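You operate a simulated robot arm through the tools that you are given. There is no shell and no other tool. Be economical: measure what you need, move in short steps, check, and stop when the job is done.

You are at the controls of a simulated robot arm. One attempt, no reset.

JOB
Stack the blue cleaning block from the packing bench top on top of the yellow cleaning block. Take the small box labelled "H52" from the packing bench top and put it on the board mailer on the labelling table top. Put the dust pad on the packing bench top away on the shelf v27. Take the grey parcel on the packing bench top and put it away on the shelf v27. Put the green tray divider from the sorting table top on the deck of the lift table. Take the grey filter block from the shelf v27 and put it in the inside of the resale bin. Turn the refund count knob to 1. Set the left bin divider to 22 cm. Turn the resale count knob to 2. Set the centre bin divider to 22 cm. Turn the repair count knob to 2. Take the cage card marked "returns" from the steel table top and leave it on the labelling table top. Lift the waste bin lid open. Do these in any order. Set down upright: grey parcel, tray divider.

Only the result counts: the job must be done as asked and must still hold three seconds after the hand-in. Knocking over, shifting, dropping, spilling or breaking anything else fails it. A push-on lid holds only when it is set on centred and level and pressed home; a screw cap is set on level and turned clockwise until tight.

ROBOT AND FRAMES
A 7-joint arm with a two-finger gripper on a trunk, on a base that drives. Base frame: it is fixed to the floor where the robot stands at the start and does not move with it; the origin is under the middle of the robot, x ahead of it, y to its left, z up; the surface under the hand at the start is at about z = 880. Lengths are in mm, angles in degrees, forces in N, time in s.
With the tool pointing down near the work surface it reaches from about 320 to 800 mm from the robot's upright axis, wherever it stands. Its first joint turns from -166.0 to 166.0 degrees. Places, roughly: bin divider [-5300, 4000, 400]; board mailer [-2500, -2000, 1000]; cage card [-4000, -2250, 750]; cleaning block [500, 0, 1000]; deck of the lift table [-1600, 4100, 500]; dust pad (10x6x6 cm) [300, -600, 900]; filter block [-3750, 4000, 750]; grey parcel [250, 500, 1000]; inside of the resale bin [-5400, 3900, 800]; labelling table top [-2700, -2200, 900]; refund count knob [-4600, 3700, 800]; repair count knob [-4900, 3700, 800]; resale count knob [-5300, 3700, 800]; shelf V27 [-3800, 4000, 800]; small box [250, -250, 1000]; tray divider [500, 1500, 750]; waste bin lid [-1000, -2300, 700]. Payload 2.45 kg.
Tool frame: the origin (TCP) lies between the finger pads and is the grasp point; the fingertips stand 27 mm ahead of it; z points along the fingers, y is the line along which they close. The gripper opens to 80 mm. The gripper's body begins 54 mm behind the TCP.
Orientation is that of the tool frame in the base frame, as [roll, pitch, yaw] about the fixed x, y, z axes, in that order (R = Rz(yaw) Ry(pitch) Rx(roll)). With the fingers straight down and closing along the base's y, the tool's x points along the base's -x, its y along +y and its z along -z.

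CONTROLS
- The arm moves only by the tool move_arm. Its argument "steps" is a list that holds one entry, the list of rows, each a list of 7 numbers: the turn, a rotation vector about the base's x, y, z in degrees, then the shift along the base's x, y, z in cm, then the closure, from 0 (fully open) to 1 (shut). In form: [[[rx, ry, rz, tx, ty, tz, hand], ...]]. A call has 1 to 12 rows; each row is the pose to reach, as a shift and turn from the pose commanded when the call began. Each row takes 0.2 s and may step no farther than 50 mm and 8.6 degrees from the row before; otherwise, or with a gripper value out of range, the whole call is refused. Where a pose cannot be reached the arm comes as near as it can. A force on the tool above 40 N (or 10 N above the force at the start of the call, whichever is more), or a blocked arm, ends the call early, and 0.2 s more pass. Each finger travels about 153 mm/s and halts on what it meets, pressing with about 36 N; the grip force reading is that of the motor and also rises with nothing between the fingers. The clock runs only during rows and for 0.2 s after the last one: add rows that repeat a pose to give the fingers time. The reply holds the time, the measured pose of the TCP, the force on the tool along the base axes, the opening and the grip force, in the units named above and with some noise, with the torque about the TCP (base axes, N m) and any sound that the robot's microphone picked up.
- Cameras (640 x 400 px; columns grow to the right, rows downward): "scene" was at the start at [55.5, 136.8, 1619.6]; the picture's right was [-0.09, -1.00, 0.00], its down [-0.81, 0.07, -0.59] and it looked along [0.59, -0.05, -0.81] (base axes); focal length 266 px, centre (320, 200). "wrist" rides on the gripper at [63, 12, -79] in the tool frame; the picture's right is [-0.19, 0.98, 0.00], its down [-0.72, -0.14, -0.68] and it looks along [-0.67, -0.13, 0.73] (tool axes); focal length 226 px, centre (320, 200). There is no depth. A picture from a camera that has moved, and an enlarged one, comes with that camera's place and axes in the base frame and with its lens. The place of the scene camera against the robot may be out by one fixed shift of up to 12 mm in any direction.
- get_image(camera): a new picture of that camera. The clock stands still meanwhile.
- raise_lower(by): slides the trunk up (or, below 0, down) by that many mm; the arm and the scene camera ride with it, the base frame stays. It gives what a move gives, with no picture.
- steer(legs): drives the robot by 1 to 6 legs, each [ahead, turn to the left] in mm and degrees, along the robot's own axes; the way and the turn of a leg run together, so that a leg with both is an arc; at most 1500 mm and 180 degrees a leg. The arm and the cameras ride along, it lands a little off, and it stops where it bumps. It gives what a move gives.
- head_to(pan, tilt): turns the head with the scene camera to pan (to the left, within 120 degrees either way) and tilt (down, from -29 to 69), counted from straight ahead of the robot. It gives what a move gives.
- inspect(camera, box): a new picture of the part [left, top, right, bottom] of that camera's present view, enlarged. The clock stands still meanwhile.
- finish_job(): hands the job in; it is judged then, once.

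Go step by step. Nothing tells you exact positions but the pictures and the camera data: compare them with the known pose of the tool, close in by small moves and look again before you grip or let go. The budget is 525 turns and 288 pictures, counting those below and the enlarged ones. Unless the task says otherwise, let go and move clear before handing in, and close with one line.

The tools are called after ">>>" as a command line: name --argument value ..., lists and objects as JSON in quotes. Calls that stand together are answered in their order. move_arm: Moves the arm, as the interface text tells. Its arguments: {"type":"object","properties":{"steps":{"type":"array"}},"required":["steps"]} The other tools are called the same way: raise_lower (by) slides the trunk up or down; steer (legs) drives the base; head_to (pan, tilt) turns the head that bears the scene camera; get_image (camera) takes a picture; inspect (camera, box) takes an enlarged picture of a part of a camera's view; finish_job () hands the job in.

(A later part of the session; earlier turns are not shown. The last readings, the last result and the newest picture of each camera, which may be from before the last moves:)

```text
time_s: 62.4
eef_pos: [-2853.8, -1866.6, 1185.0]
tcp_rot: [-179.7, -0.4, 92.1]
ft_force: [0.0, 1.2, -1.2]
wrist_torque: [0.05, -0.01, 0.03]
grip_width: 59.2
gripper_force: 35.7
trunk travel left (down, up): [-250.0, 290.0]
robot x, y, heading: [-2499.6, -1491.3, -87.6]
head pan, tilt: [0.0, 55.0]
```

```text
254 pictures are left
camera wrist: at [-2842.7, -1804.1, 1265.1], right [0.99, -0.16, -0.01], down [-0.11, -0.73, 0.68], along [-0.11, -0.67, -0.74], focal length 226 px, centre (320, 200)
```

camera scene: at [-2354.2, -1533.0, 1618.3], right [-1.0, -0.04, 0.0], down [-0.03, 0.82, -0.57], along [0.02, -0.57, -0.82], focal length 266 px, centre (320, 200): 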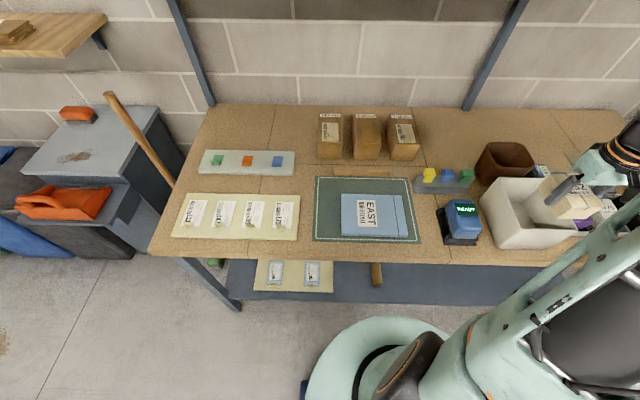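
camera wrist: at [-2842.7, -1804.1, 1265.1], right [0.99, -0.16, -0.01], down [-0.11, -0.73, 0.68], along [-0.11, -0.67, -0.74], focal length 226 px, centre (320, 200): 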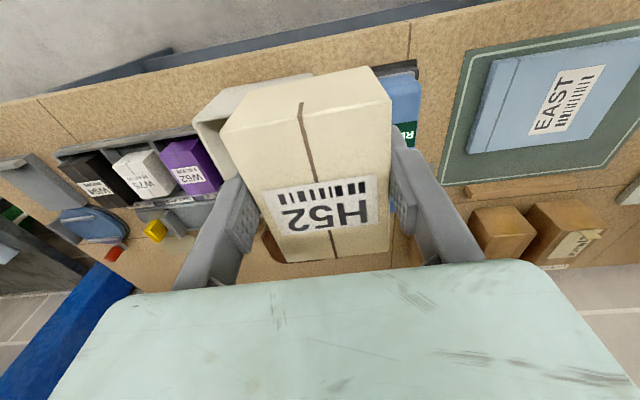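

The "EAST" board mailer is centred at about [-2515,-1980]. I'll carry H52 above it.

>>> move_arm --steps '[[[0, 0, 0, 3, -1, 0, 1], [0, 0, 0, 7, -2, 0, 1], [0, 0, 0, 11, -3, 0, 1], [0, 0, 0, 15, -5, 0, 1], [0, 0, 0, 19, -6.5, 0, 1], [0, 0, 0, 23, -8, 0, 1], [0, 0, 0, 27, -9.5, 0, 1], [0, 0, 0, 31, -10.5, 0, 1], [0, 0, 0, 33.9, -11.3, -2, 1], [0, 0, 0, 33.9, -11.3, -6, 1], [0, 0, 0, 33.9, -11.3, -10, 1], [0, 0, 0, 33.9, -11.3, -14, 1]]]'

>>> get_image --camera "scene"

>>> get_image --camera "wrist"

```text
time_s: 65.0
eef_pos: [-2513.0, -1978.9, 1045.3]
tcp_rot: [-179.7, -0.5, 91.9]
ft_force: [-0.6, -1.0, -0.8]
wrist_torque: [0.03, -0.01, 0.02]
grip_width: 59.3
gripper_force: 36.4
trunk travel left (down, up): [-250.0, 290.0]
robot x, y, heading: [-2496.4, -1488.3, -88.0]
head pan, tilt: [0.0, 55.0]
```

```text
253 pictures are left
camera scene: at [-2353.9, -1533.6, 1618.2], right [-1.0, -0.04, 0.0], down [-0.03, 0.82, -0.57], along [0.02, -0.57, -0.82], focal length 266 px, centre (320, 200)
```

scene: 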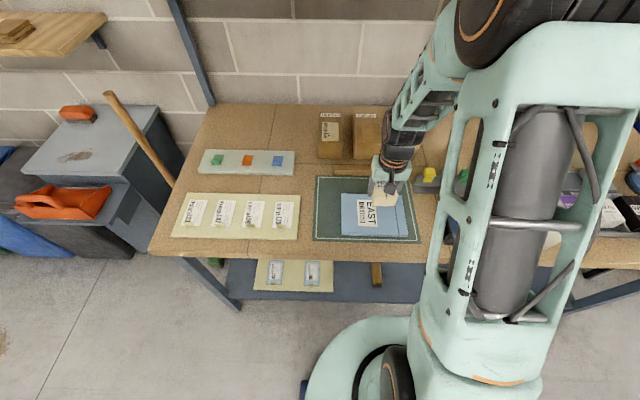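

```text
252 pictures are left
camera wrist: at [-2502.7, -1915.6, 1124.5], right [0.99, -0.16, -0.01], down [-0.11, -0.73, 0.68], along [-0.11, -0.67, -0.74], focal length 226 px, centre (320, 200)
```

wrist: 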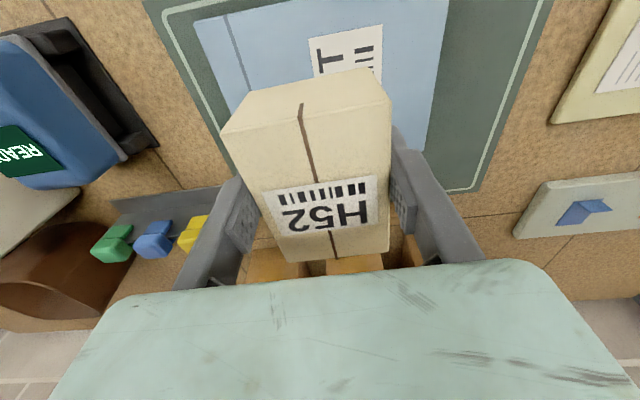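

H52 is over the mailer. I'll lower it gently to contact.

>>> move_arm --steps '[[[0, 0, 0, 0.5, -0.8, -4, 1], [0, 0, 0, 0.5, -0.8, -8, 1], [0, 0, 0, 0.5, -0.8, -9.5, 1], [0, 0, 0, 0.5, -0.8, -10.5, 1], [0, 0, 0, 0.5, -0.8, -11.2, 1], [0, 0, 0, 0.5, -0.8, -11.8, 1], [0, 0, 0, 0.5, -0.8, -12.2, 1], [0, 0, 0, 0.5, -0.8, -12.6, 1]]]'

```text
time_s: 66.3
eef_pos: [-2508.4, -1988.6, 935.8]
tcp_rot: [-179.6, -0.1, 92.0]
ft_force: [-0.3, 8.8, 26.0]
wrist_torque: [0.68, -0.4, 0.12]
grip_width: 59.1
gripper_force: 35.6
trunk travel left (down, up): [-250.0, 290.0]
robot x, y, heading: [-2497.4, -1491.8, -88.0]
head pan, tilt: [0.0, 55.0]
stopped in row 6: the force on the tool passed its limit at 50 N (the readings are from after the stop); the commanded pose is now the measured one
```

Contact at about z=933. I'll release and lift away.

>>> move_arm --steps '[[[0, 0, 0, 0, 0, 0, 0.5], [0, 0, 0, 0, 0, 0, 0], [0, 0, 0, 0, 0, 0, 0], [0, 0, 0, 0, 0, 2, 0], [0, 0, 0, 0, 0, 6, 0], [0, 0, 0, 0, 0, 10, 0], [0, 0, 0, 0, 0, 15, 0], [0, 0, 0, -4, 0, 18, 0], [0, 0, 0, -8, 0, 20, 0]]]'

>>> get_image --camera "wrist"

>>> inspect --camera "scene" --box '[300, 150, 460, 250]'

```text
time_s: 68.3
eef_pos: [-2589.0, -1989.5, 1134.3]
tcp_rot: [-179.7, -0.1, 92.2]
ft_force: [0.0, -0.3, 0.1]
wrist_torque: [0.0, -0.01, 0.0]
grip_width: 80.5
gripper_force: 0.0
trunk travel left (down, up): [-250.0, 290.0]
robot x, y, heading: [-2501.8, -1490.5, -87.6]
head pan, tilt: [0.0, 55.0]
```

```text
251 pictures are left
camera wrist: at [-2579.2, -1925.4, 1214.2], right [0.99, -0.16, 0.0], down [-0.11, -0.72, 0.68], along [-0.11, -0.67, -0.73], focal length 226 px, centre (320, 200)
```

wrist: 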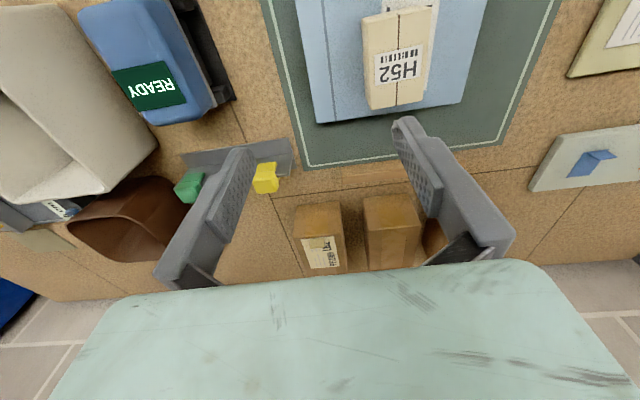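

```text
4.00 times, centred on (380, 200) of scene
camera zoom: at [-2354.9, -1532.8, 1618.4], right [-1.0, -0.04, 0.0], down [-0.03, 0.82, -0.57], along [0.02, -0.57, -0.82], focal length 1064 px, centre (80, 200)
```

zoom: 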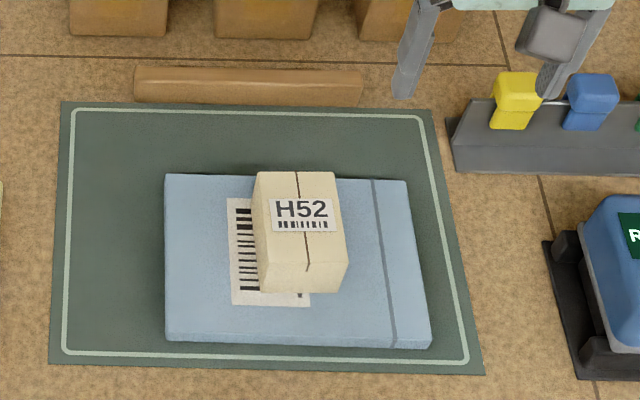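

H52 sits squarely on the mailer. Next is the "returns" cage card on the steel table, so I'll tuck the arm in and drive along to x≈-3950.

>>> move_arm --steps '[[[0, 0, 0, 0, 4, 2, 0], [0, 0, 0, 1, 8, 4, 0], [0, 0, 0, 3, 12, 6, 0], [0, 0, 0, 5, 15, 6, 0]]]'

>>> steer --legs '[[0, -92], [1400, 0], [0, 90]]'

>>> get_image --camera "scene"

```text
time_s: 69.5
eef_pos: [-2537.7, -1832.5, 1165.0]
tcp_rot: [179.6, -5.5, 91.7]
ft_force: [-0.7, -0.2, 0.4]
wrist_torque: [-0.03, 0.04, -0.02]
grip_width: 80.0
gripper_force: 0.0
trunk travel left (down, up): [-250.0, 290.0]
robot x, y, heading: [-2496.4, -1487.2, -87.8]
head pan, tilt: [0.0, 55.0]
stopped in row 4: the arm was blocked; the commanded pose is now the measured one
```

```text
time_s: 84.5
eef_pos: [-3961.1, -1787.1, 1163.1]
tcp_rot: [179.5, -5.5, 87.8]
ft_force: [-0.4, 0.6, 0.0]
wrist_torque: [-0.01, 0.0, 0.01]
grip_width: 80.1
gripper_force: 0.2
trunk travel left (down, up): [-250.0, 290.0]
robot x, y, heading: [-3898.2, -1447.6, -91.7]
head pan, tilt: [0.0, 55.0]
```

```text
249 pictures are left
camera scene: at [-3776.9, -1512.6, 1642.3], right [-0.97, 0.25, 0.0], down [0.15, 0.59, -0.79], along [-0.2, -0.77, -0.61], focal length 266 px, centre (320, 200)
```

scene: 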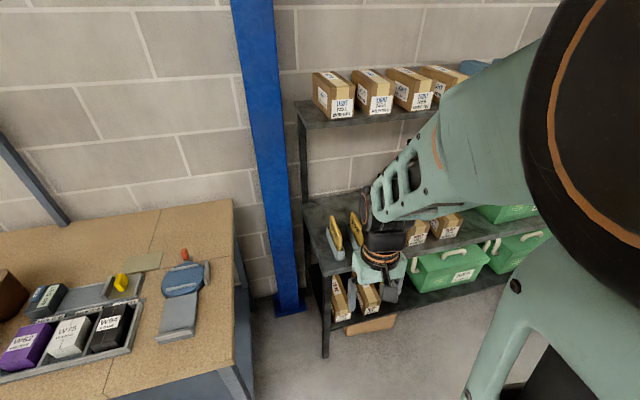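

The arm is blocking the view of the steel table. I'll swing the hand to the left and re-aim the head.

>>> move_arm --steps '[[[0, 5, 0, 3, -3, 0, 0], [0, 5, 0, 7, -5, 0, 0], [0, 5, 0, 11, -5, 0, 0], [0, 5, 0, 15, -5, 0, 0], [0, 5, 0, 19, -5, 0, 0], [0, 5, 0, 23, -5, 0, 0], [0, 5, 0, 27, -5, 0, 0]]]'

>>> head_to --pan -15 --tilt 45

>>> get_image --camera "scene"

```text
time_s: 86.1
eef_pos: [-3688.5, -1838.3, 1162.9]
tcp_rot: [-175.5, -5.3, 87.5]
ft_force: [-0.1, 0.1, -0.2]
wrist_torque: [0.03, 0.0, 0.0]
grip_width: 80.1
gripper_force: 0.1
trunk travel left (down, up): [-250.0, 290.0]
robot x, y, heading: [-3898.9, -1443.2, -91.7]
head pan, tilt: [0.0, 55.0]
```

```text
time_s: 86.9
eef_pos: [-3691.2, -1837.8, 1161.2]
tcp_rot: [-175.4, -5.2, 87.4]
ft_force: [-0.8, 0.8, 0.2]
wrist_torque: [0.02, 0.0, 0.01]
grip_width: 80.1
gripper_force: 0.1
trunk travel left (down, up): [-250.0, 290.0]
robot x, y, heading: [-3900.2, -1449.8, -91.8]
head pan, tilt: [-15.0, 45.0]
```

```text
248 pictures are left
camera scene: at [-3778.8, -1506.7, 1631.7], right [-0.96, 0.29, 0.0], down [0.2, 0.68, -0.71], along [-0.2, -0.68, -0.71], focal length 266 px, centre (320, 200)
```

scene: 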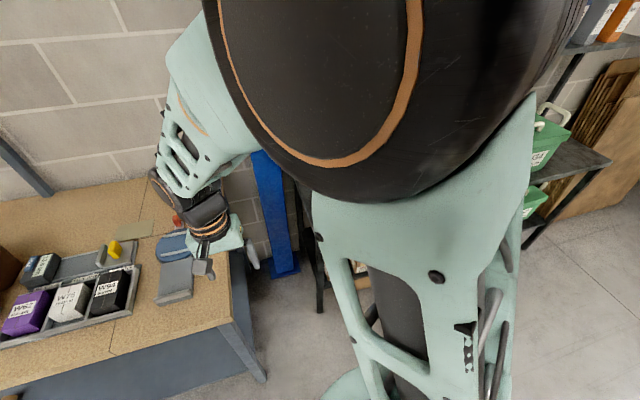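

The elbow is in the way when the hand is tucked. I'll straighten the tool, extend the hand, drive nearer and use the wrist camera.

>>> move_arm --steps '[[[-2.6, -2.3, 0, -2, -4, 0, 0], [-5.3, -4.6, 0, -5, -6, 0, 0], [-5.3, -4.6, 0, -9, -7, 0, 0], [-5.3, -4.6, 0, -13, -8, 0, 0], [-5.3, -4.6, 0, -17, -8, 0, 0]]]'

>>> steer --legs '[[0, -22.5], [365, 0], [0, 24]]'

>>> get_image --camera "scene"

>>> get_image --camera "wrist"

```text
time_s: 88.1
eef_pos: [-3863.8, -1918.7, 1165.8]
tcp_rot: [179.7, -0.2, 87.6]
ft_force: [-0.7, 1.0, 0.2]
wrist_torque: [0.02, -0.02, 0.0]
grip_width: 80.1
gripper_force: 0.0
trunk travel left (down, up): [-250.0, 290.0]
robot x, y, heading: [-3897.2, -1449.8, -91.6]
head pan, tilt: [-15.0, 45.0]
```

```text
time_s: 92.9
eef_pos: [-4000.8, -2252.0, 1165.3]
tcp_rot: [179.7, -0.2, 89.3]
ft_force: [-0.3, -0.8, 0.5]
wrist_torque: [0.01, 0.0, 0.02]
grip_width: 79.7
gripper_force: 0.1
trunk travel left (down, up): [-250.0, 290.0]
robot x, y, heading: [-4048.3, -1779.9, -89.9]
head pan, tilt: [-15.0, 45.0]
```

```text
247 pictures are left
camera scene: at [-3929.0, -1839.3, 1631.7], right [-0.97, 0.26, 0.0], down [0.18, 0.68, -0.71], along [-0.18, -0.68, -0.71], focal length 266 px, centre (320, 200)
```

scene: 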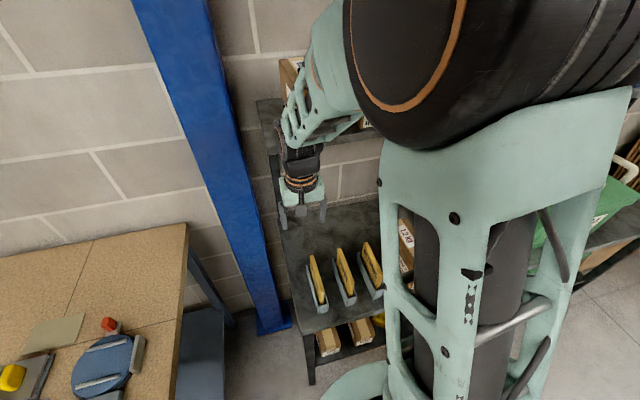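

```text
246 pictures are left
camera wrist: at [-3988.6, -2190.1, 1244.8], right [0.98, -0.21, 0.0], down [-0.15, -0.72, 0.68], along [-0.14, -0.66, -0.73], focal length 226 px, centre (320, 200)
```

wrist: 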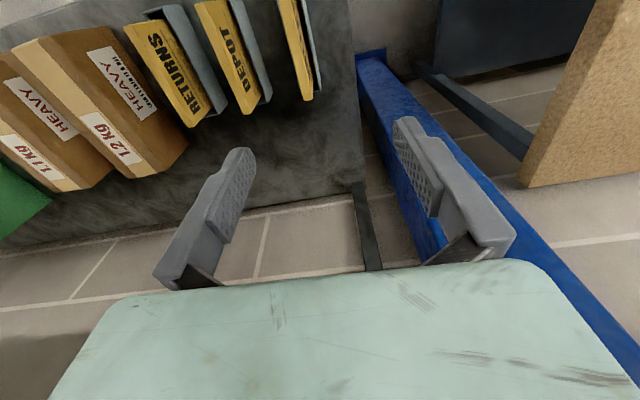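

The "RETURNS" card is the one furthest to -x of three, standing in a grey holder. I'll look closer.

>>> inspect --camera "scene" --box '[270, 220, 430, 320]'

>>> inspect --camera "wrist" --box '[80, 0, 336, 160]'

```text
4.00 times, centred on (350, 270) of scene
camera zoom: at [-3929.0, -1839.3, 1631.7], right [-0.97, 0.26, 0.0], down [0.18, 0.68, -0.71], along [-0.18, -0.68, -0.71], focal length 1064 px, centre (200, -80)
```

zoom: 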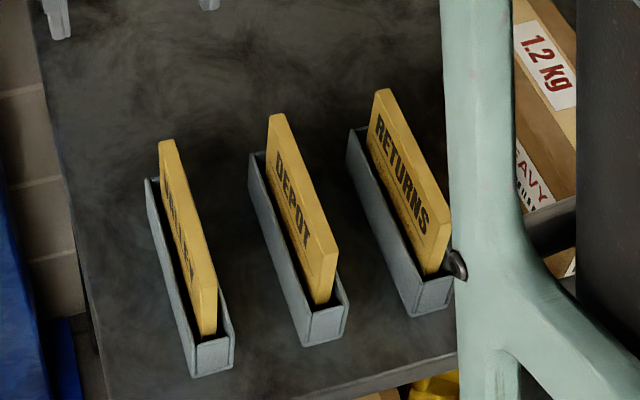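

```text
2.50 times, centred on (208, 80) of wrist
camera zoom: at [-3988.6, -2190.1, 1244.8], right [0.98, -0.21, 0.0], down [-0.15, -0.72, 0.68], along [-0.14, -0.66, -0.73], focal length 565 px, centre (600, 500)
```

zoom: 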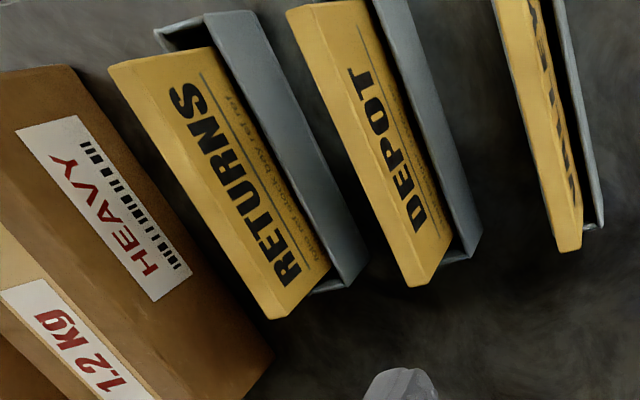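

The cards stand upright in troughs, tops near z≈950. I'll move the hand over RETURNS at a safe height and look again.

>>> move_arm --steps '[[[0, 0, 0, -4, 1, 0, 0], [0, 0, 0, -8, 2, 0, 0], [0, 0, 0, -12, 3, 0, 0], [0, 0, 0, -16, 3, 0, 0], [0, 0, 0, -19, 3, -3, 0]]]'

>>> get_image --camera "wrist"

>>> get_image --camera "scene"

```text
time_s: 94.1
eef_pos: [-4192.8, -2222.7, 1133.9]
tcp_rot: [179.7, -0.2, 89.2]
ft_force: [-1.2, -0.1, -0.1]
wrist_torque: [0.03, 0.0, 0.01]
grip_width: 79.9
gripper_force: 0.1
trunk travel left (down, up): [-250.0, 290.0]
robot x, y, heading: [-4054.9, -1782.4, -89.9]
head pan, tilt: [-15.0, 45.0]
```

```text
243 pictures are left
camera wrist: at [-4180.6, -2159.8, 1213.4], right [0.98, -0.21, 0.0], down [-0.15, -0.72, 0.68], along [-0.14, -0.66, -0.74], focal length 226 px, centre (320, 200)
```

wrist: 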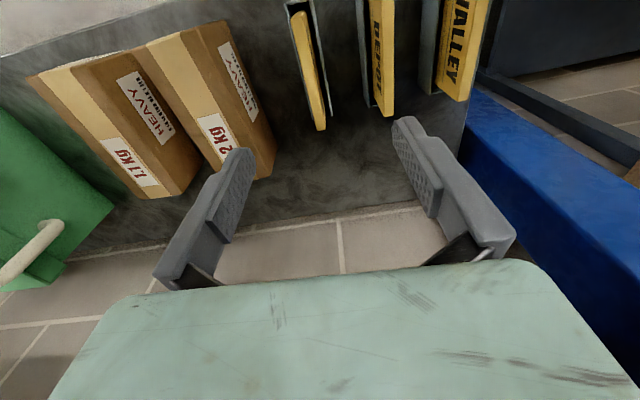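

```text
242 pictures are left
camera scene: at [-3929.8, -1839.8, 1631.7], right [-0.97, 0.26, 0.0], down [0.18, 0.68, -0.71], along [-0.18, -0.68, -0.71], focal length 266 px, centre (320, 200)
```

scene: 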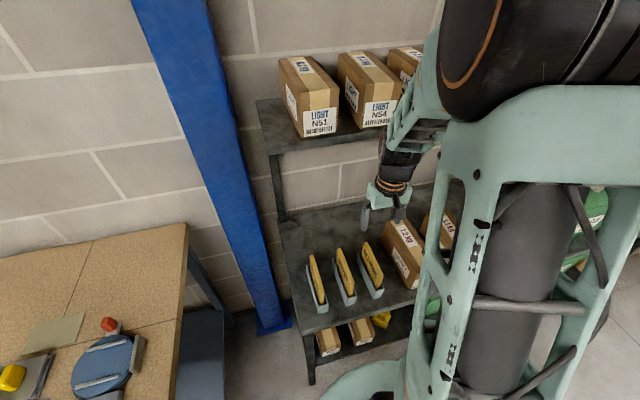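

From two wrist views the RETURNS card stands at x≈-4207, y from -2170 to -2289, top z≈925, aligned with y. I'll descend with the gripper half closed and grip it at mid-length.

>>> move_arm --steps '[[[0, 0, 0, -0.7, -0.4, -4, 0.3], [0, 0, 0, -1.4, -0.8, -8, 0.45], [0, 0, 0, -1.4, -0.8, -12, 0.45], [0, 0, 0, -1.4, -0.8, -14.5, 0.45]]]'

>>> get_image --camera "wrist"

```text
time_s: 95.1
eef_pos: [-4206.1, -2230.7, 989.8]
tcp_rot: [179.6, -0.3, 89.3]
ft_force: [-0.4, 0.9, 0.1]
wrist_torque: [0.01, 0.04, 0.0]
grip_width: 44.3
gripper_force: 0.0
trunk travel left (down, up): [-250.0, 290.0]
robot x, y, heading: [-4052.0, -1786.6, -90.2]
head pan, tilt: [-15.0, 45.0]
```

```text
241 pictures are left
camera wrist: at [-4193.5, -2168.3, 1069.3], right [0.98, -0.21, 0.0], down [-0.15, -0.72, 0.68], along [-0.14, -0.66, -0.74], focal length 226 px, centre (320, 200)
```

wrist: 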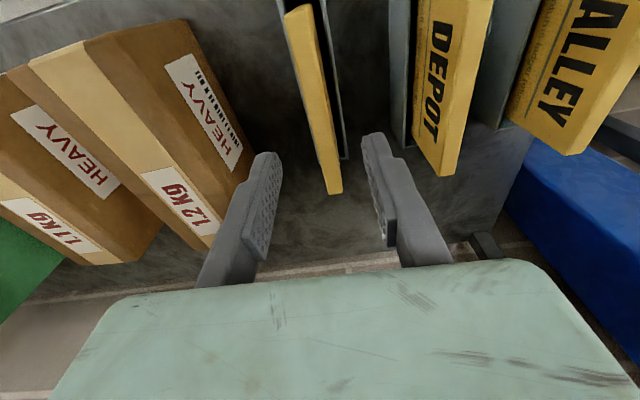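

The card lies between the fingers. I'll go down to z≈905 and close.

>>> move_arm --steps '[[[0, 0, 0, 0, 0, -3, 0.45], [0, 0, 0, 0, 0, -6, 0.45], [0, 0, 0, 0, 0, -8.2, 0.45], [0, 0, 0, 0, 0, -8.2, 1], [0, 0, 0, 0, 0, -8.2, 1], [0, 0, 0, 0, 0, -8.2, 1], [0, 0, 0, 0, 0, -7.5, 1]]]'

>>> get_image --camera "wrist"

```text
time_s: 96.7
eef_pos: [-4204.8, -2229.9, 915.0]
tcp_rot: [179.7, -0.2, 89.3]
ft_force: [0.4, -0.2, -0.5]
wrist_torque: [-0.02, -0.03, -0.02]
grip_width: 12.2
gripper_force: 35.2
trunk travel left (down, up): [-250.0, 290.0]
robot x, y, heading: [-4049.8, -1788.1, -90.1]
head pan, tilt: [-15.0, 45.0]
```

```text
240 pictures are left
camera wrist: at [-4192.6, -2167.8, 994.8], right [0.98, -0.21, 0.0], down [-0.15, -0.72, 0.68], along [-0.14, -0.66, -0.73], focal length 226 px, centre (320, 200)
```

wrist: 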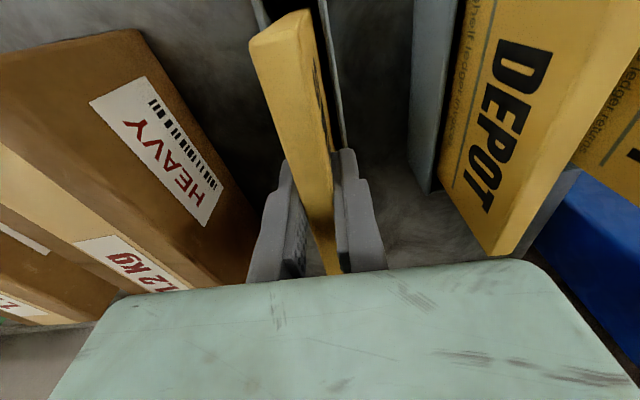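

Gripped (12.2 mm). I'll lift it slowly straight out of the trough.

>>> move_arm --steps '[[[0, 0, 0, 0, 0, 1.5, 1], [0, 0, 0, 0, 0, 3.5, 1], [0, 0, 0, 0, 0, 6, 1], [0, 0, 0, 0, 0, 9, 1], [0, 0, 0, 0, 0, 12, 1], [0, 0, 0, 0, 2, 16, 1], [0, 0, 0, 0, 4, 19, 1]]]'

>>> get_image --camera "scene"

```text
time_s: 98.3
eef_pos: [-4206.1, -2189.7, 1107.3]
tcp_rot: [179.7, -0.1, 89.3]
ft_force: [0.3, -0.1, -1.2]
wrist_torque: [-0.01, -0.04, 0.0]
grip_width: 12.2
gripper_force: 36.1
trunk travel left (down, up): [-250.0, 290.0]
robot x, y, heading: [-4050.2, -1782.8, -90.0]
head pan, tilt: [-15.0, 45.0]
```

```text
239 pictures are left
camera scene: at [-3929.0, -1838.3, 1631.8], right [-0.97, 0.26, 0.0], down [0.18, 0.68, -0.71], along [-0.18, -0.68, -0.71], focal length 266 px, centre (320, 200)
```

scene: 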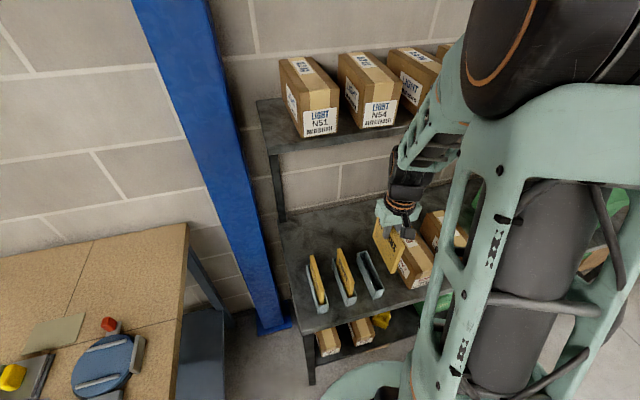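

I have the card. The free spot on the labelling table is its right front corner around [-3550,-1880], so I'll back off and drive in front of that corner.

>>> steer --legs '[[-450, 0], [0, 90], [500, 0], [0, -90]]'

>>> head_to --pan 0 --tilt 60

>>> get_image --camera "scene"

```text
time_s: 111.4
eef_pos: [-3690.6, -1744.4, 1105.8]
tcp_rot: [179.6, -0.2, 90.7]
ft_force: [0.4, -0.7, -0.5]
wrist_torque: [0.01, 0.0, 0.03]
grip_width: 12.2
gripper_force: 36.3
trunk travel left (down, up): [-250.0, 290.0]
robot x, y, heading: [-3550.0, -1331.1, -88.7]
head pan, tilt: [-15.0, 45.0]
```

```text
time_s: 112.2
eef_pos: [-3690.9, -1742.8, 1106.1]
tcp_rot: [179.7, -0.2, 90.9]
ft_force: [-0.1, 1.0, -0.9]
wrist_torque: [0.05, 0.03, 0.0]
grip_width: 11.8
gripper_force: 36.4
trunk travel left (down, up): [-250.0, 290.0]
robot x, y, heading: [-3545.0, -1332.6, -88.6]
head pan, tilt: [0.0, 60.0]
```

```text
238 pictures are left
camera scene: at [-3403.0, -1371.3, 1612.3], right [-1.0, -0.02, 0.0], down [-0.02, 0.87, -0.5], along [0.01, -0.5, -0.87], focal length 266 px, centre (320, 200)
```

scene: 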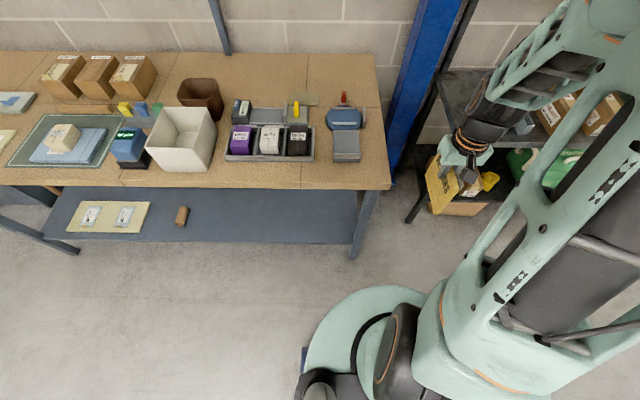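

The front strip is about 109 mm deep before the label bins. I'll measure the held card to see if it fits there.

>>> inspect --camera "scene" --box '[400, 120, 528, 200]'

>>> inspect --camera "scene" --box '[210, 80, 402, 200]'

```text
5.00 times, centred on (464, 160) of scene
camera zoom: at [-3403.0, -1371.3, 1612.3], right [-1.0, -0.02, 0.0], down [-0.02, 0.87, -0.5], along [0.01, -0.5, -0.87], focal length 1330 px, centre (-400, 400)
```

zoom: 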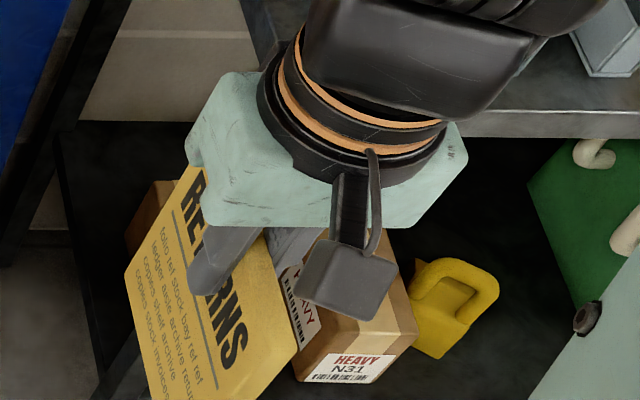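

```text
3.33 times, centred on (306, 140) of scene
camera zoom: at [-3403.0, -1371.3, 1612.3], right [-1.0, -0.02, 0.0], down [-0.02, 0.87, -0.5], along [0.01, -0.5, -0.87], focal length 887 px, centre (367, 400)
```

zoom: 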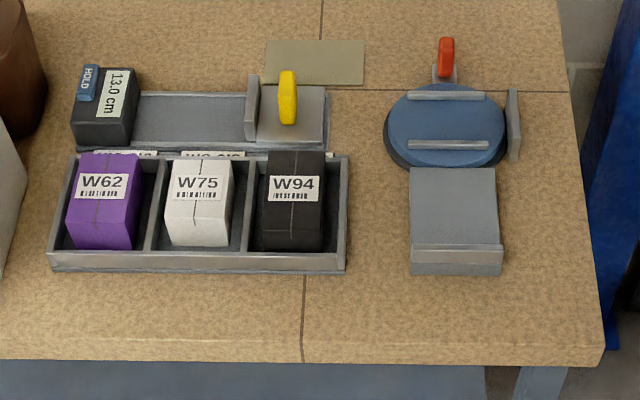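

The card is about 119 mm square, too deep for the front strip. The back-right area around [-3550,-2415] is free. I'll first turn the hand 90° so the card can be tilted forward and laid down, while over open floor.

>>> move_arm --steps '[[[0, 0, 8.2, 0, 0, 2, 1], [0, 0, 16.4, 0, 0, 4, 1], [0, 0, 24.6, 1, 0, 6, 1], [0, 0, 32.8, 2, 0, 8, 1], [0, 0, 41, 3, 0, 10, 1], [0, 0, 49.2, 5, 0, 10, 1], [0, 0, 57.4, 7, 0, 10, 1], [0, 0, 65.6, 9, 0, 10, 1], [0, 0, 73.8, 11, 0, 10, 1], [0, 0, 82, 13, 0, 10, 1], [0, 0, 89, 14, -2, 10, 1]]]'

>>> steer --legs '[[270, 0]]'

>>> get_image --camera "scene"

```text
time_s: 114.6
eef_pos: [-3548.2, -1762.0, 1207.3]
tcp_rot: [179.8, -0.2, -179.9]
ft_force: [-0.1, 0.3, 0.0]
wrist_torque: [0.06, 0.01, -0.02]
grip_width: 12.0
gripper_force: 36.3
trunk travel left (down, up): [-250.0, 290.0]
robot x, y, heading: [-3544.1, -1330.6, -88.6]
head pan, tilt: [0.0, 60.0]
```

```text
time_s: 116.5
eef_pos: [-3542.9, -2032.2, 1202.2]
tcp_rot: [179.1, -0.1, 179.9]
ft_force: [1.5, 0.8, 3.3]
wrist_torque: [-0.02, 0.07, 0.0]
grip_width: 12.0
gripper_force: 36.3
trunk travel left (down, up): [-250.0, 290.0]
robot x, y, heading: [-3540.5, -1600.4, -88.7]
head pan, tilt: [0.0, 60.0]
```

```text
235 pictures are left
camera scene: at [-3391.6, -1645.8, 1618.0], right [-1.0, -0.09, 0.0], down [-0.07, 0.82, -0.57], along [0.05, -0.57, -0.82], focal length 266 px, centre (320, 200)
```

scene: 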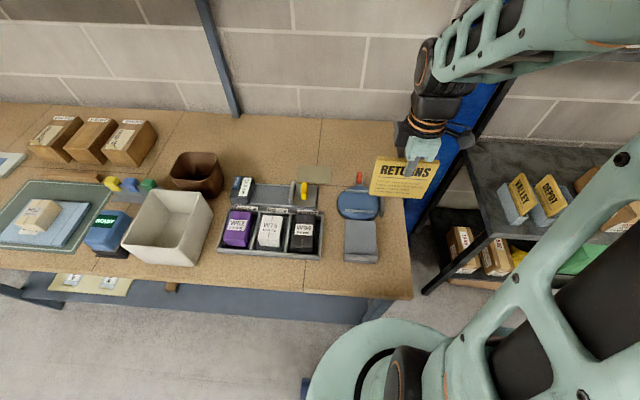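

The card faces me clearly. I'll tilt it forward 60° while moving over the free back-right area.

>>> move_arm --steps '[[[-8, 0, 0, 0, -3.5, 0, 1], [-16, 0, 0, 0, -7, 0, 1], [-24, 0, 0, 0, -10.5, 0, 1], [-32, 0, 0, 0, -14, 0, 1], [-40, 0, 0, 0, -18, -1, 1], [-48, 0, 0, 0, -22, -2, 1], [-56, 0, 0, 0, -26, -3, 1], [-60, 0, 0, 0, -30, -5, 1], [-60, 0, 0, 0, -33, -7, 1], [-60, 0, 0, 0, -36, -10, 1]]]'

>>> get_image --camera "scene"

>>> get_image --camera "wrist"

```text
time_s: 118.7
eef_pos: [-3542.9, -2393.0, 1101.6]
tcp_rot: [-120.7, 0.0, 179.7]
ft_force: [0.0, -0.4, -0.3]
wrist_torque: [0.06, -0.01, 0.0]
grip_width: 11.9
gripper_force: 35.9
trunk travel left (down, up): [-250.0, 290.0]
robot x, y, heading: [-3536.9, -1601.7, -88.6]
head pan, tilt: [0.0, 60.0]
```

```text
234 pictures are left
camera scene: at [-3396.0, -1640.8, 1612.1], right [-1.0, -0.03, 0.0], down [-0.02, 0.87, -0.5], along [0.01, -0.5, -0.87], focal length 266 px, centre (320, 200)
```

scene: 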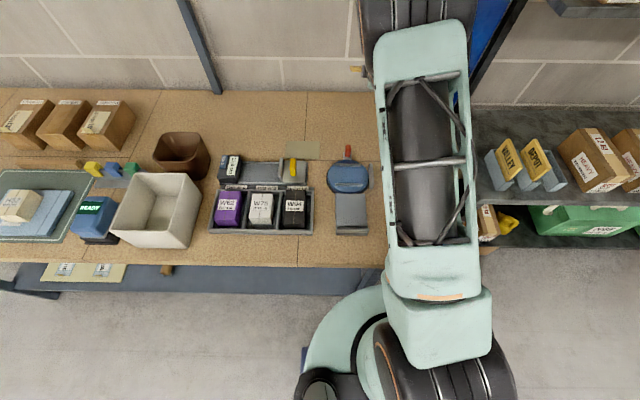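

```text
233 pictures are left
camera wrist: at [-3606.4, -2318.5, 1132.7], right [0.2, 0.5, -0.84], down [0.72, 0.51, 0.47], along [0.67, -0.7, -0.26], focal length 226 px, centre (320, 200)
```

wrist: 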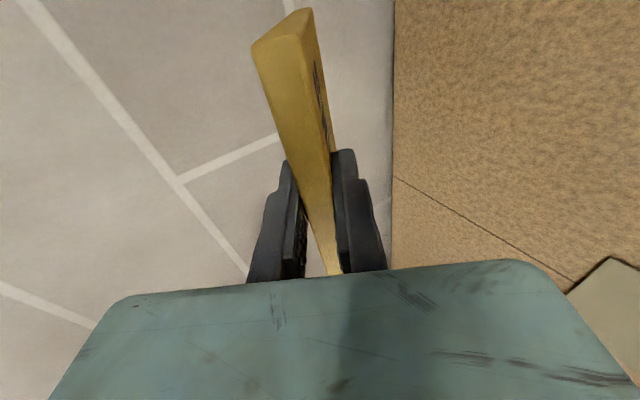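

Only the wrist helps here; the table's back edge is at y≈-2568, so there is room. I'll lower until the card's lower edge touches.

>>> move_arm --steps '[[[0, 0, 0, 0, 0, -4, 1], [0, 0, 0, 0, 0, -8, 1], [0, 0, 0, 0, 0, -11, 1], [0, 0, 0, 0, 0, -13, 1], [0, 0, 0, 0, 0, -14, 1], [0, 0, 0, 0, 0, -15, 1], [0, 0, 0, 0, 0, -15.7, 1], [0, 0, 0, 0, 0, -16.4, 1], [0, 0, 0, 0, 0, -17, 1]]]'

>>> get_image --camera "wrist"

```text
time_s: 120.7
eef_pos: [-3544.2, -2392.6, 936.7]
tcp_rot: [-120.4, 0.2, 179.8]
ft_force: [-0.1, 5.0, 14.2]
wrist_torque: [-0.99, 0.14, -0.03]
grip_width: 12.0
gripper_force: 35.7
trunk travel left (down, up): [-250.0, 290.0]
robot x, y, heading: [-3538.7, -1601.6, -88.6]
head pan, tilt: [0.0, 60.0]
```

```text
232 pictures are left
camera wrist: at [-3606.7, -2317.7, 965.6], right [0.2, 0.5, -0.85], down [0.72, 0.51, 0.47], along [0.67, -0.7, -0.25], focal length 226 px, centre (320, 200)
```

wrist: 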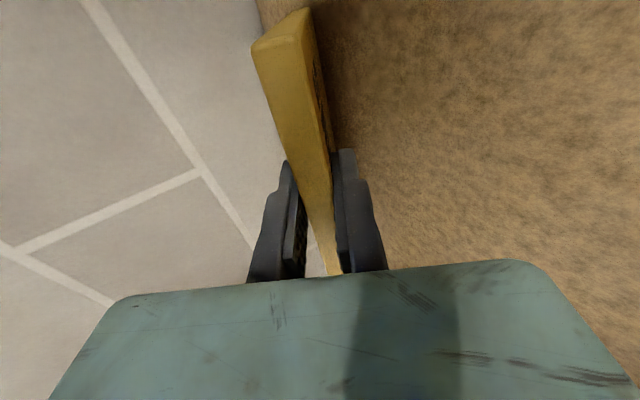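

The lower edge rests on the table. I'll tilt the card 10° flatter about that edge, then open just a little.

>>> move_arm --steps '[[[-3, 0, 0, 0, 0.2, -0.1, 1], [-6, 0, 0, 0, 0.4, -0.4, 1], [-10, 0, 0, 0, 0.6, -0.8, 1], [-10, 0, 0, 0, 0.6, -0.8, 0.82], [-10, 0, 0, 0, 0.6, -0.8, 0.75], [-10, 0, 0, 0, 0.6, -0.8, 0.75]]]'

>>> get_image --camera "wrist"

```text
time_s: 122.1
eef_pos: [-3543.7, -2385.7, 925.3]
tcp_rot: [-110.9, 0.2, 179.8]
ft_force: [-0.2, -0.2, 0.1]
wrist_torque: [0.0, -0.01, -0.02]
grip_width: 20.1
gripper_force: 0.1
trunk travel left (down, up): [-250.0, 290.0]
robot x, y, heading: [-3540.2, -1599.4, -88.2]
head pan, tilt: [0.0, 60.0]
```

```text
231 pictures are left
camera wrist: at [-3607.0, -2307.1, 941.0], right [0.2, 0.35, -0.92], down [0.72, 0.58, 0.38], along [0.67, -0.73, -0.14], focal length 226 px, centre (320, 200)
```

wrist: 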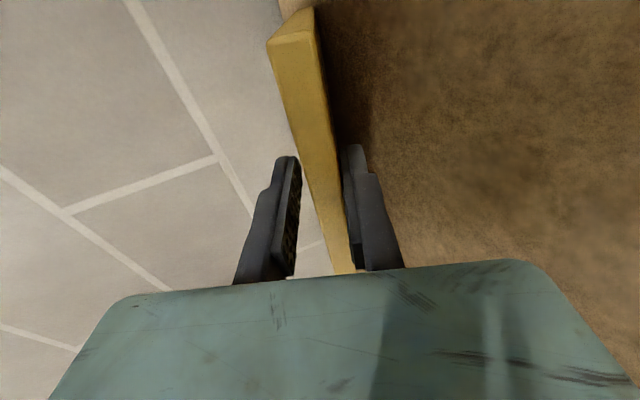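

The card now leans on the lower finger. I'll draw the hand back horizontally so the card settles down.

>>> move_arm --steps '[[[0, 0, 0, 0, 0.8, -0.2, 0.75], [0, 0, 0, 0, 1.6, -0.3, 0.75], [0, 0, 0, 0, 2.4, -0.4, 0.75], [0, 0, 0, 0, 3.2, -0.4, 0.75], [0, 0, 0, 0, 4, -0.4, 0.75], [0, 0, 0, 0, 4.8, -0.4, 0.75], [0, 0, 0, 0, 5.8, -0.3, 0.75], [0, 0, 0, 0, 7, 0, 0.75], [0, 0, 0, 0, 9, 2, 0.75], [0, 0, 0, 0, 10, 6, 0.75], [0, 0, 0, 0, 11, 10, 0.75]]]'

>>> get_image --camera "wrist"

```text
time_s: 124.5
eef_pos: [-3545.1, -2275.5, 1023.1]
tcp_rot: [-110.8, 0.2, 179.9]
ft_force: [0.4, 0.6, -0.2]
wrist_torque: [-0.02, -0.02, -0.01]
grip_width: 19.9
gripper_force: 0.1
trunk travel left (down, up): [-250.0, 290.0]
robot x, y, heading: [-3539.5, -1602.4, -88.4]
head pan, tilt: [0.0, 60.0]
```

```text
230 pictures are left
camera wrist: at [-3607.6, -2196.9, 1040.3], right [0.2, 0.35, -0.92], down [0.72, 0.58, 0.38], along [0.67, -0.73, -0.14], focal length 226 px, centre (320, 200)
```

wrist: 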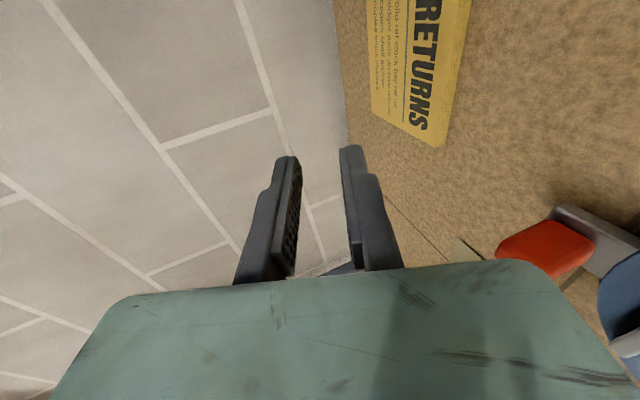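

The card lies flat on the table, clear of the dispenser. I'll retract, straighten the tool, then drive towards the waste bin.

>>> move_arm --steps '[[[5, 0, 0, 0, 2, 4, 0.75], [11, 0, 0, 0, 5, 7, 0.75], [19, 0, 0, 0, 9, 9, 0.75], [27, 0, 0, 0, 13, 10, 0.7], [35, 0, 0, 0, 16.5, 11, 0.5], [43, 0, 0, 0, 20, 11, 0.3], [51, 0, 0, 0, 23, 11, 0], [59, 0, 0, 0, 26, 11, 0], [67, 0, 0, 0, 26, 11, 0], [69, 0, 0, 0, 26, 11, 0]]]'

>>> steer --legs '[[-300, 0], [0, 90], [1500, 0], [1000, 0]]'

>>> head_to --pan -50 --tilt 40

>>> get_image --camera "scene"

```text
time_s: 126.7
eef_pos: [-3543.6, -2016.1, 1134.9]
tcp_rot: [-179.9, -0.1, 179.7]
ft_force: [-0.7, 0.3, -0.6]
wrist_torque: [0.0, -0.01, 0.01]
grip_width: 79.9
gripper_force: 0.0
trunk travel left (down, up): [-250.0, 290.0]
robot x, y, heading: [-3540.9, -1596.7, -88.5]
head pan, tilt: [0.0, 60.0]
```

```text
time_s: 144.7
eef_pos: [-602.6, -1234.3, 1134.6]
tcp_rot: [-179.8, -0.2, -91.1]
ft_force: [0.3, -1.0, 0.6]
wrist_torque: [-0.02, -0.03, 0.02]
grip_width: 80.0
gripper_force: 0.0
trunk travel left (down, up): [-250.0, 290.0]
robot x, y, heading: [-1017.3, -1224.1, 0.8]
head pan, tilt: [0.0, 60.0]
```

```text
time_s: 145.8
eef_pos: [-603.2, -1234.2, 1134.8]
tcp_rot: [-179.8, -0.1, -91.1]
ft_force: [-0.7, 0.2, 0.3]
wrist_torque: [-0.01, 0.03, 0.01]
grip_width: 79.9
gripper_force: 0.2
trunk travel left (down, up): [-250.0, 290.0]
robot x, y, heading: [-1017.9, -1223.3, 0.7]
head pan, tilt: [-50.0, 40.0]
```

```text
229 pictures are left
camera scene: at [-982.1, -1144.9, 1638.9], right [-0.76, -0.65, 0.0], down [-0.42, 0.49, -0.77], along [0.5, -0.58, -0.64], focal length 266 px, centre (320, 200)
```

scene: 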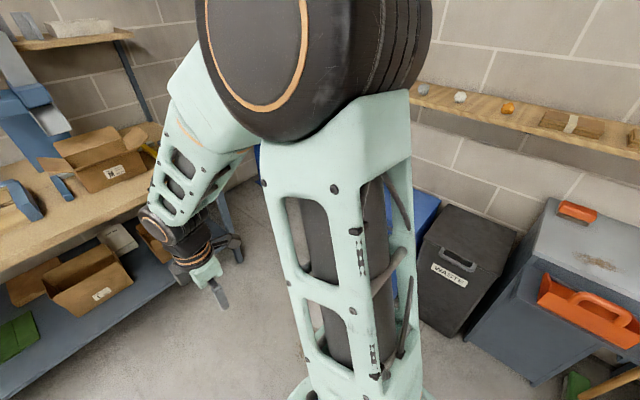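

The WASTE bin's lid is near [-1010,-2160]. I'll face it.

>>> steer --legs '[[0, -91], [250, 0]]'

>>> head_to --pan 10 --tilt 45

>>> get_image --camera "scene"

>>> get_image --camera "wrist"

```text
time_s: 151.7
eef_pos: [-1042.4, -1898.1, 1134.7]
tcp_rot: [-179.7, -0.1, 177.5]
ft_force: [-0.2, -0.3, -0.1]
wrist_torque: [0.0, 0.0, 0.0]
grip_width: 80.0
gripper_force: 0.2
trunk travel left (down, up): [-250.0, 290.0]
robot x, y, heading: [-1023.0, -1479.6, -90.6]
head pan, tilt: [-50.0, 40.0]
```

```text
time_s: 153.0
eef_pos: [-1042.2, -1895.8, 1134.2]
tcp_rot: [-179.8, -0.1, 177.6]
ft_force: [-0.2, -1.4, 0.3]
wrist_torque: [-0.02, -0.01, 0.02]
grip_width: 80.0
gripper_force: 0.1
trunk travel left (down, up): [-250.0, 290.0]
robot x, y, heading: [-1018.9, -1480.5, -90.8]
head pan, tilt: [10.0, 45.0]
```

```text
228 pictures are left
camera scene: at [-866.4, -1539.5, 1631.7], right [-0.99, -0.16, 0.0], down [-0.11, 0.7, -0.71], along [0.12, -0.7, -0.71], focal length 266 px, centre (320, 200)
```

scene: 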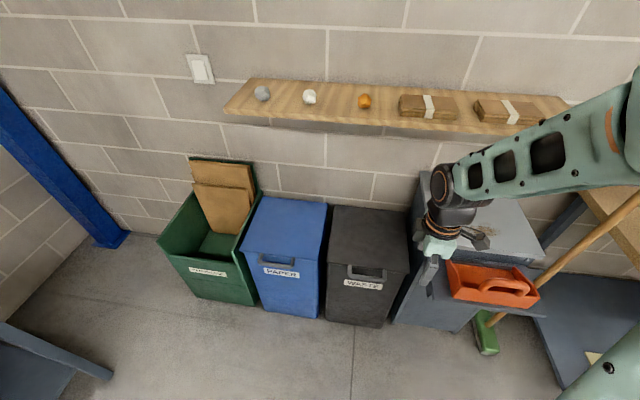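

```text
227 pictures are left
camera wrist: at [-1105.0, -1881.2, 1214.1], right [0.23, 0.97, 0.0], down [0.71, -0.17, 0.68], along [0.66, -0.16, -0.73], focal length 226 px, centre (320, 200)
```

wrist: 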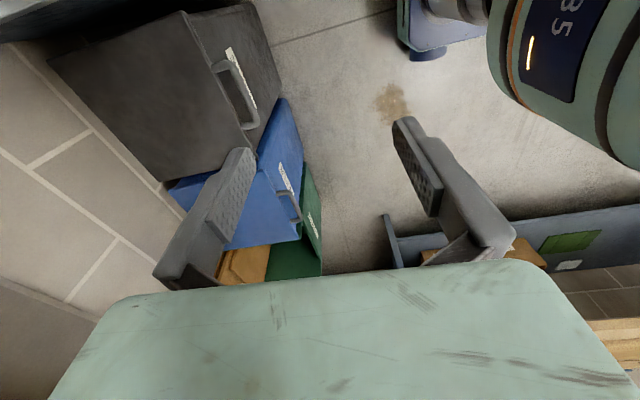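

>>> inspect --camera "scene" --box '[300, 190, 460, 290]'

>>> inspect --camera "wrist" --box '[40, 0, 360, 200]'

```text
4.00 times, centred on (380, 240) of scene
camera zoom: at [-866.4, -1539.5, 1631.7], right [-0.99, -0.16, 0.0], down [-0.11, 0.7, -0.71], along [0.12, -0.7, -0.71], focal length 1064 px, centre (80, 40)
```

zoom: 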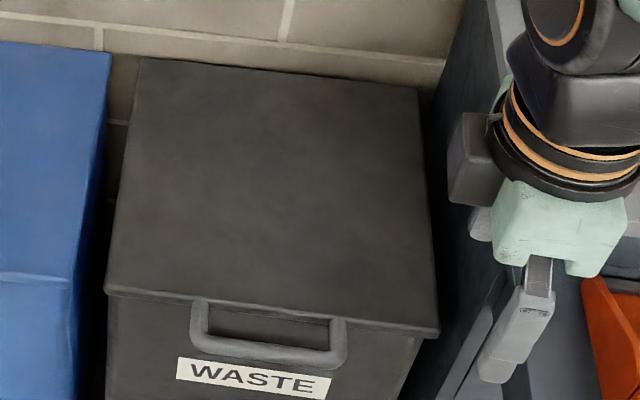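

```text
2.00 times, centred on (200, 100) of wrist
camera zoom: at [-1105.0, -1881.2, 1214.1], right [0.23, 0.97, 0.0], down [0.71, -0.17, 0.68], along [0.66, -0.16, -0.73], focal length 452 px, centre (560, 400)
```

zoom: 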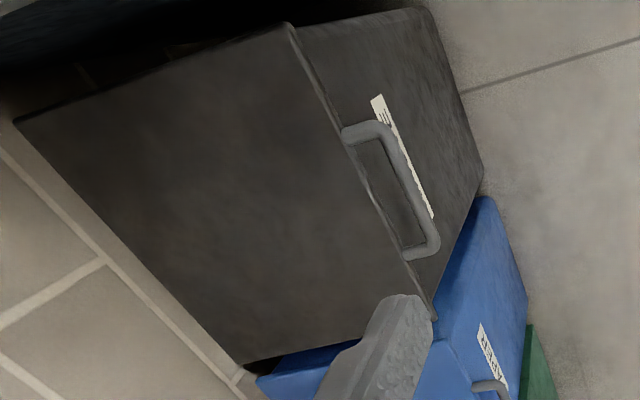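

The lid has a U-shaped handle: its bar runs along x from about -895 to -1022 at y≈-2090, z≈675, and the hinge is at the wall (y≈-2440). I'll grip it from the front with the tool nearly horizontal, then swing it up. First I'll shift over and lower the trunk.

>>> move_arm --steps '[[[-8, 0, 0, 3, 0, 0, 0], [-16, 0, 0, 6, 0.5, 0, 0], [-24, 0, 0, 8.4, 1, 0, 0], [-32, 0, 0, 8.4, 1, 0, 0], [-40, 0, 0, 8.4, 1, 0, 0], [-48, 0, 0, 8.4, 1, 0, 0], [-56, 0, 0, 8.4, 1, 0, 0], [-64, 0, 0, 8.4, 1, 0, 0], [-72, 0, 0, 8.4, 1, 0, 0], [-78, 0, 0, 8.4, 1, 0, 0]]]'

>>> raise_lower --by -240

>>> get_image --camera "scene"

```text
time_s: 155.2
eef_pos: [-910.7, -1980.0, 1101.8]
tcp_rot: [-101.8, 2.3, 179.4]
ft_force: [0.2, 0.6, 0.4]
wrist_torque: [-0.01, -0.01, -0.01]
grip_width: 80.0
gripper_force: 0.0
out of reach, approached as far as the arm can: row 4, 5, 6, 7, 8, 9, 10
trunk travel left (down, up): [-250.0, 290.0]
robot x, y, heading: [-1022.2, -1475.7, -90.5]
head pan, tilt: [10.0, 45.0]
```

```text
time_s: 157.7
eef_pos: [-912.3, -1978.9, 863.0]
tcp_rot: [-101.8, 2.2, 179.3]
ft_force: [0.4, -0.6, 0.4]
wrist_torque: [-0.04, 0.01, 0.02]
grip_width: 79.8
gripper_force: 0.0
trunk travel left (down, up): [-10.0, 530.0]
robot x, y, heading: [-1016.0, -1479.3, -90.7]
head pan, tilt: [10.0, 45.0]
```

```text
224 pictures are left
camera scene: at [-866.2, -1539.4, 1391.8], right [-0.99, -0.16, 0.0], down [-0.12, 0.7, -0.71], along [0.12, -0.7, -0.71], focal length 266 px, centre (320, 200)
```

scene: 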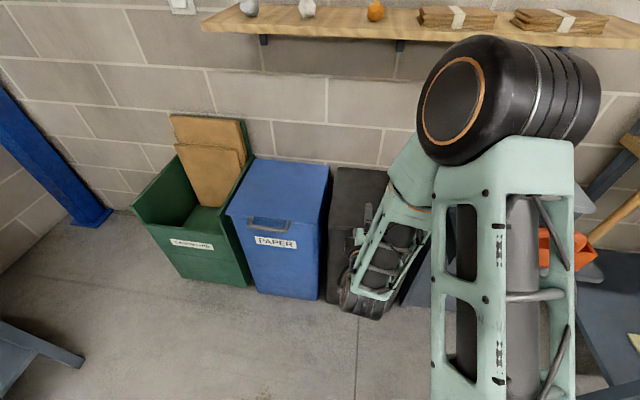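

Too close for a horizontal tool. I'll back off 100 mm and then go towards the handle in small steps.

>>> steer --legs '[[-100, 0]]'

>>> move_arm --steps '[[[0, 0, 0, -1, -1, -2, 0], [0, 0, 0, -2, -4, -4, 0], [0, 0, 0, -3, -7, -6, 0], [0, 0, 0, -4.5, -9, -9, 0]]]'

```text
time_s: 158.8
eef_pos: [-910.4, -1875.5, 862.2]
tcp_rot: [-101.8, 2.2, 179.5]
ft_force: [0.6, 0.1, 0.7]
wrist_torque: [-0.03, 0.01, 0.0]
grip_width: 80.0
gripper_force: 0.0
trunk travel left (down, up): [-10.0, 530.0]
robot x, y, heading: [-1019.9, -1375.6, -90.6]
head pan, tilt: [10.0, 45.0]
```

```text
time_s: 159.8
eef_pos: [-954.4, -1965.3, 774.0]
tcp_rot: [-101.9, 2.4, 179.3]
ft_force: [-2.0, 0.6, 1.1]
wrist_torque: [0.05, 0.0, 0.08]
grip_width: 79.8
gripper_force: 0.0
trunk travel left (down, up): [-10.0, 530.0]
robot x, y, heading: [-1022.5, -1376.1, -90.6]
head pan, tilt: [10.0, 45.0]
```

Good. Now I'll look from the wrist camera at the handle.

>>> move_arm --steps '[[[0, 0, 0, -0.3, -1, -3, 0], [0, 0, 0, -0.5, -2.5, -6, 0], [0, 0, 0, -0.5, -4, -8, 0]]]'

>>> get_image --camera "wrist"

>>> get_image --camera "scene"

```text
time_s: 160.6
eef_pos: [-959.5, -2006.0, 693.0]
tcp_rot: [-101.8, 2.3, 179.4]
ft_force: [0.4, 0.2, 0.6]
wrist_torque: [0.02, -0.02, -0.01]
grip_width: 79.9
gripper_force: 0.1
trunk travel left (down, up): [-10.0, 530.0]
robot x, y, heading: [-1023.5, -1378.7, -90.6]
head pan, tilt: [10.0, 45.0]
```

```text
223 pictures are left
camera wrist: at [-1022.3, -1924.5, 694.1], right [0.23, 0.2, -0.95], down [0.71, 0.63, 0.31], along [0.66, -0.75, 0.01], focal length 226 px, centre (320, 200)
```

wrist: 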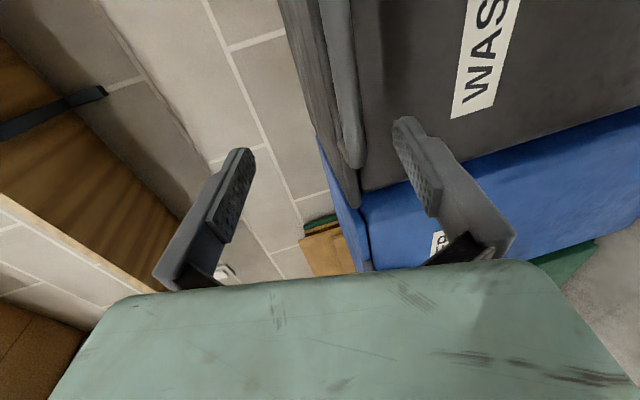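

```text
222 pictures are left
camera scene: at [-865.1, -1436.5, 1391.7], right [-0.99, -0.16, 0.0], down [-0.12, 0.7, -0.71], along [0.12, -0.7, -0.71], focal length 266 px, centre (320, 200)
```

scene: 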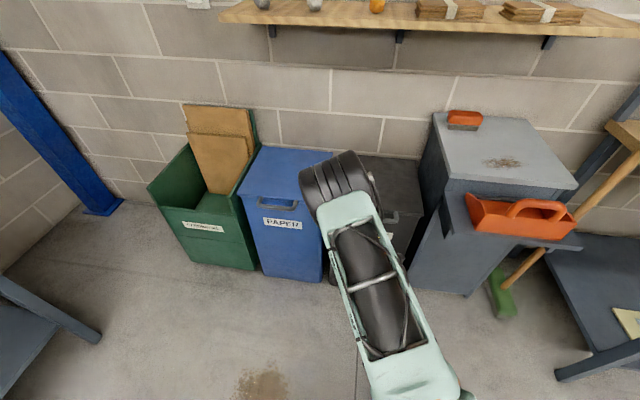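

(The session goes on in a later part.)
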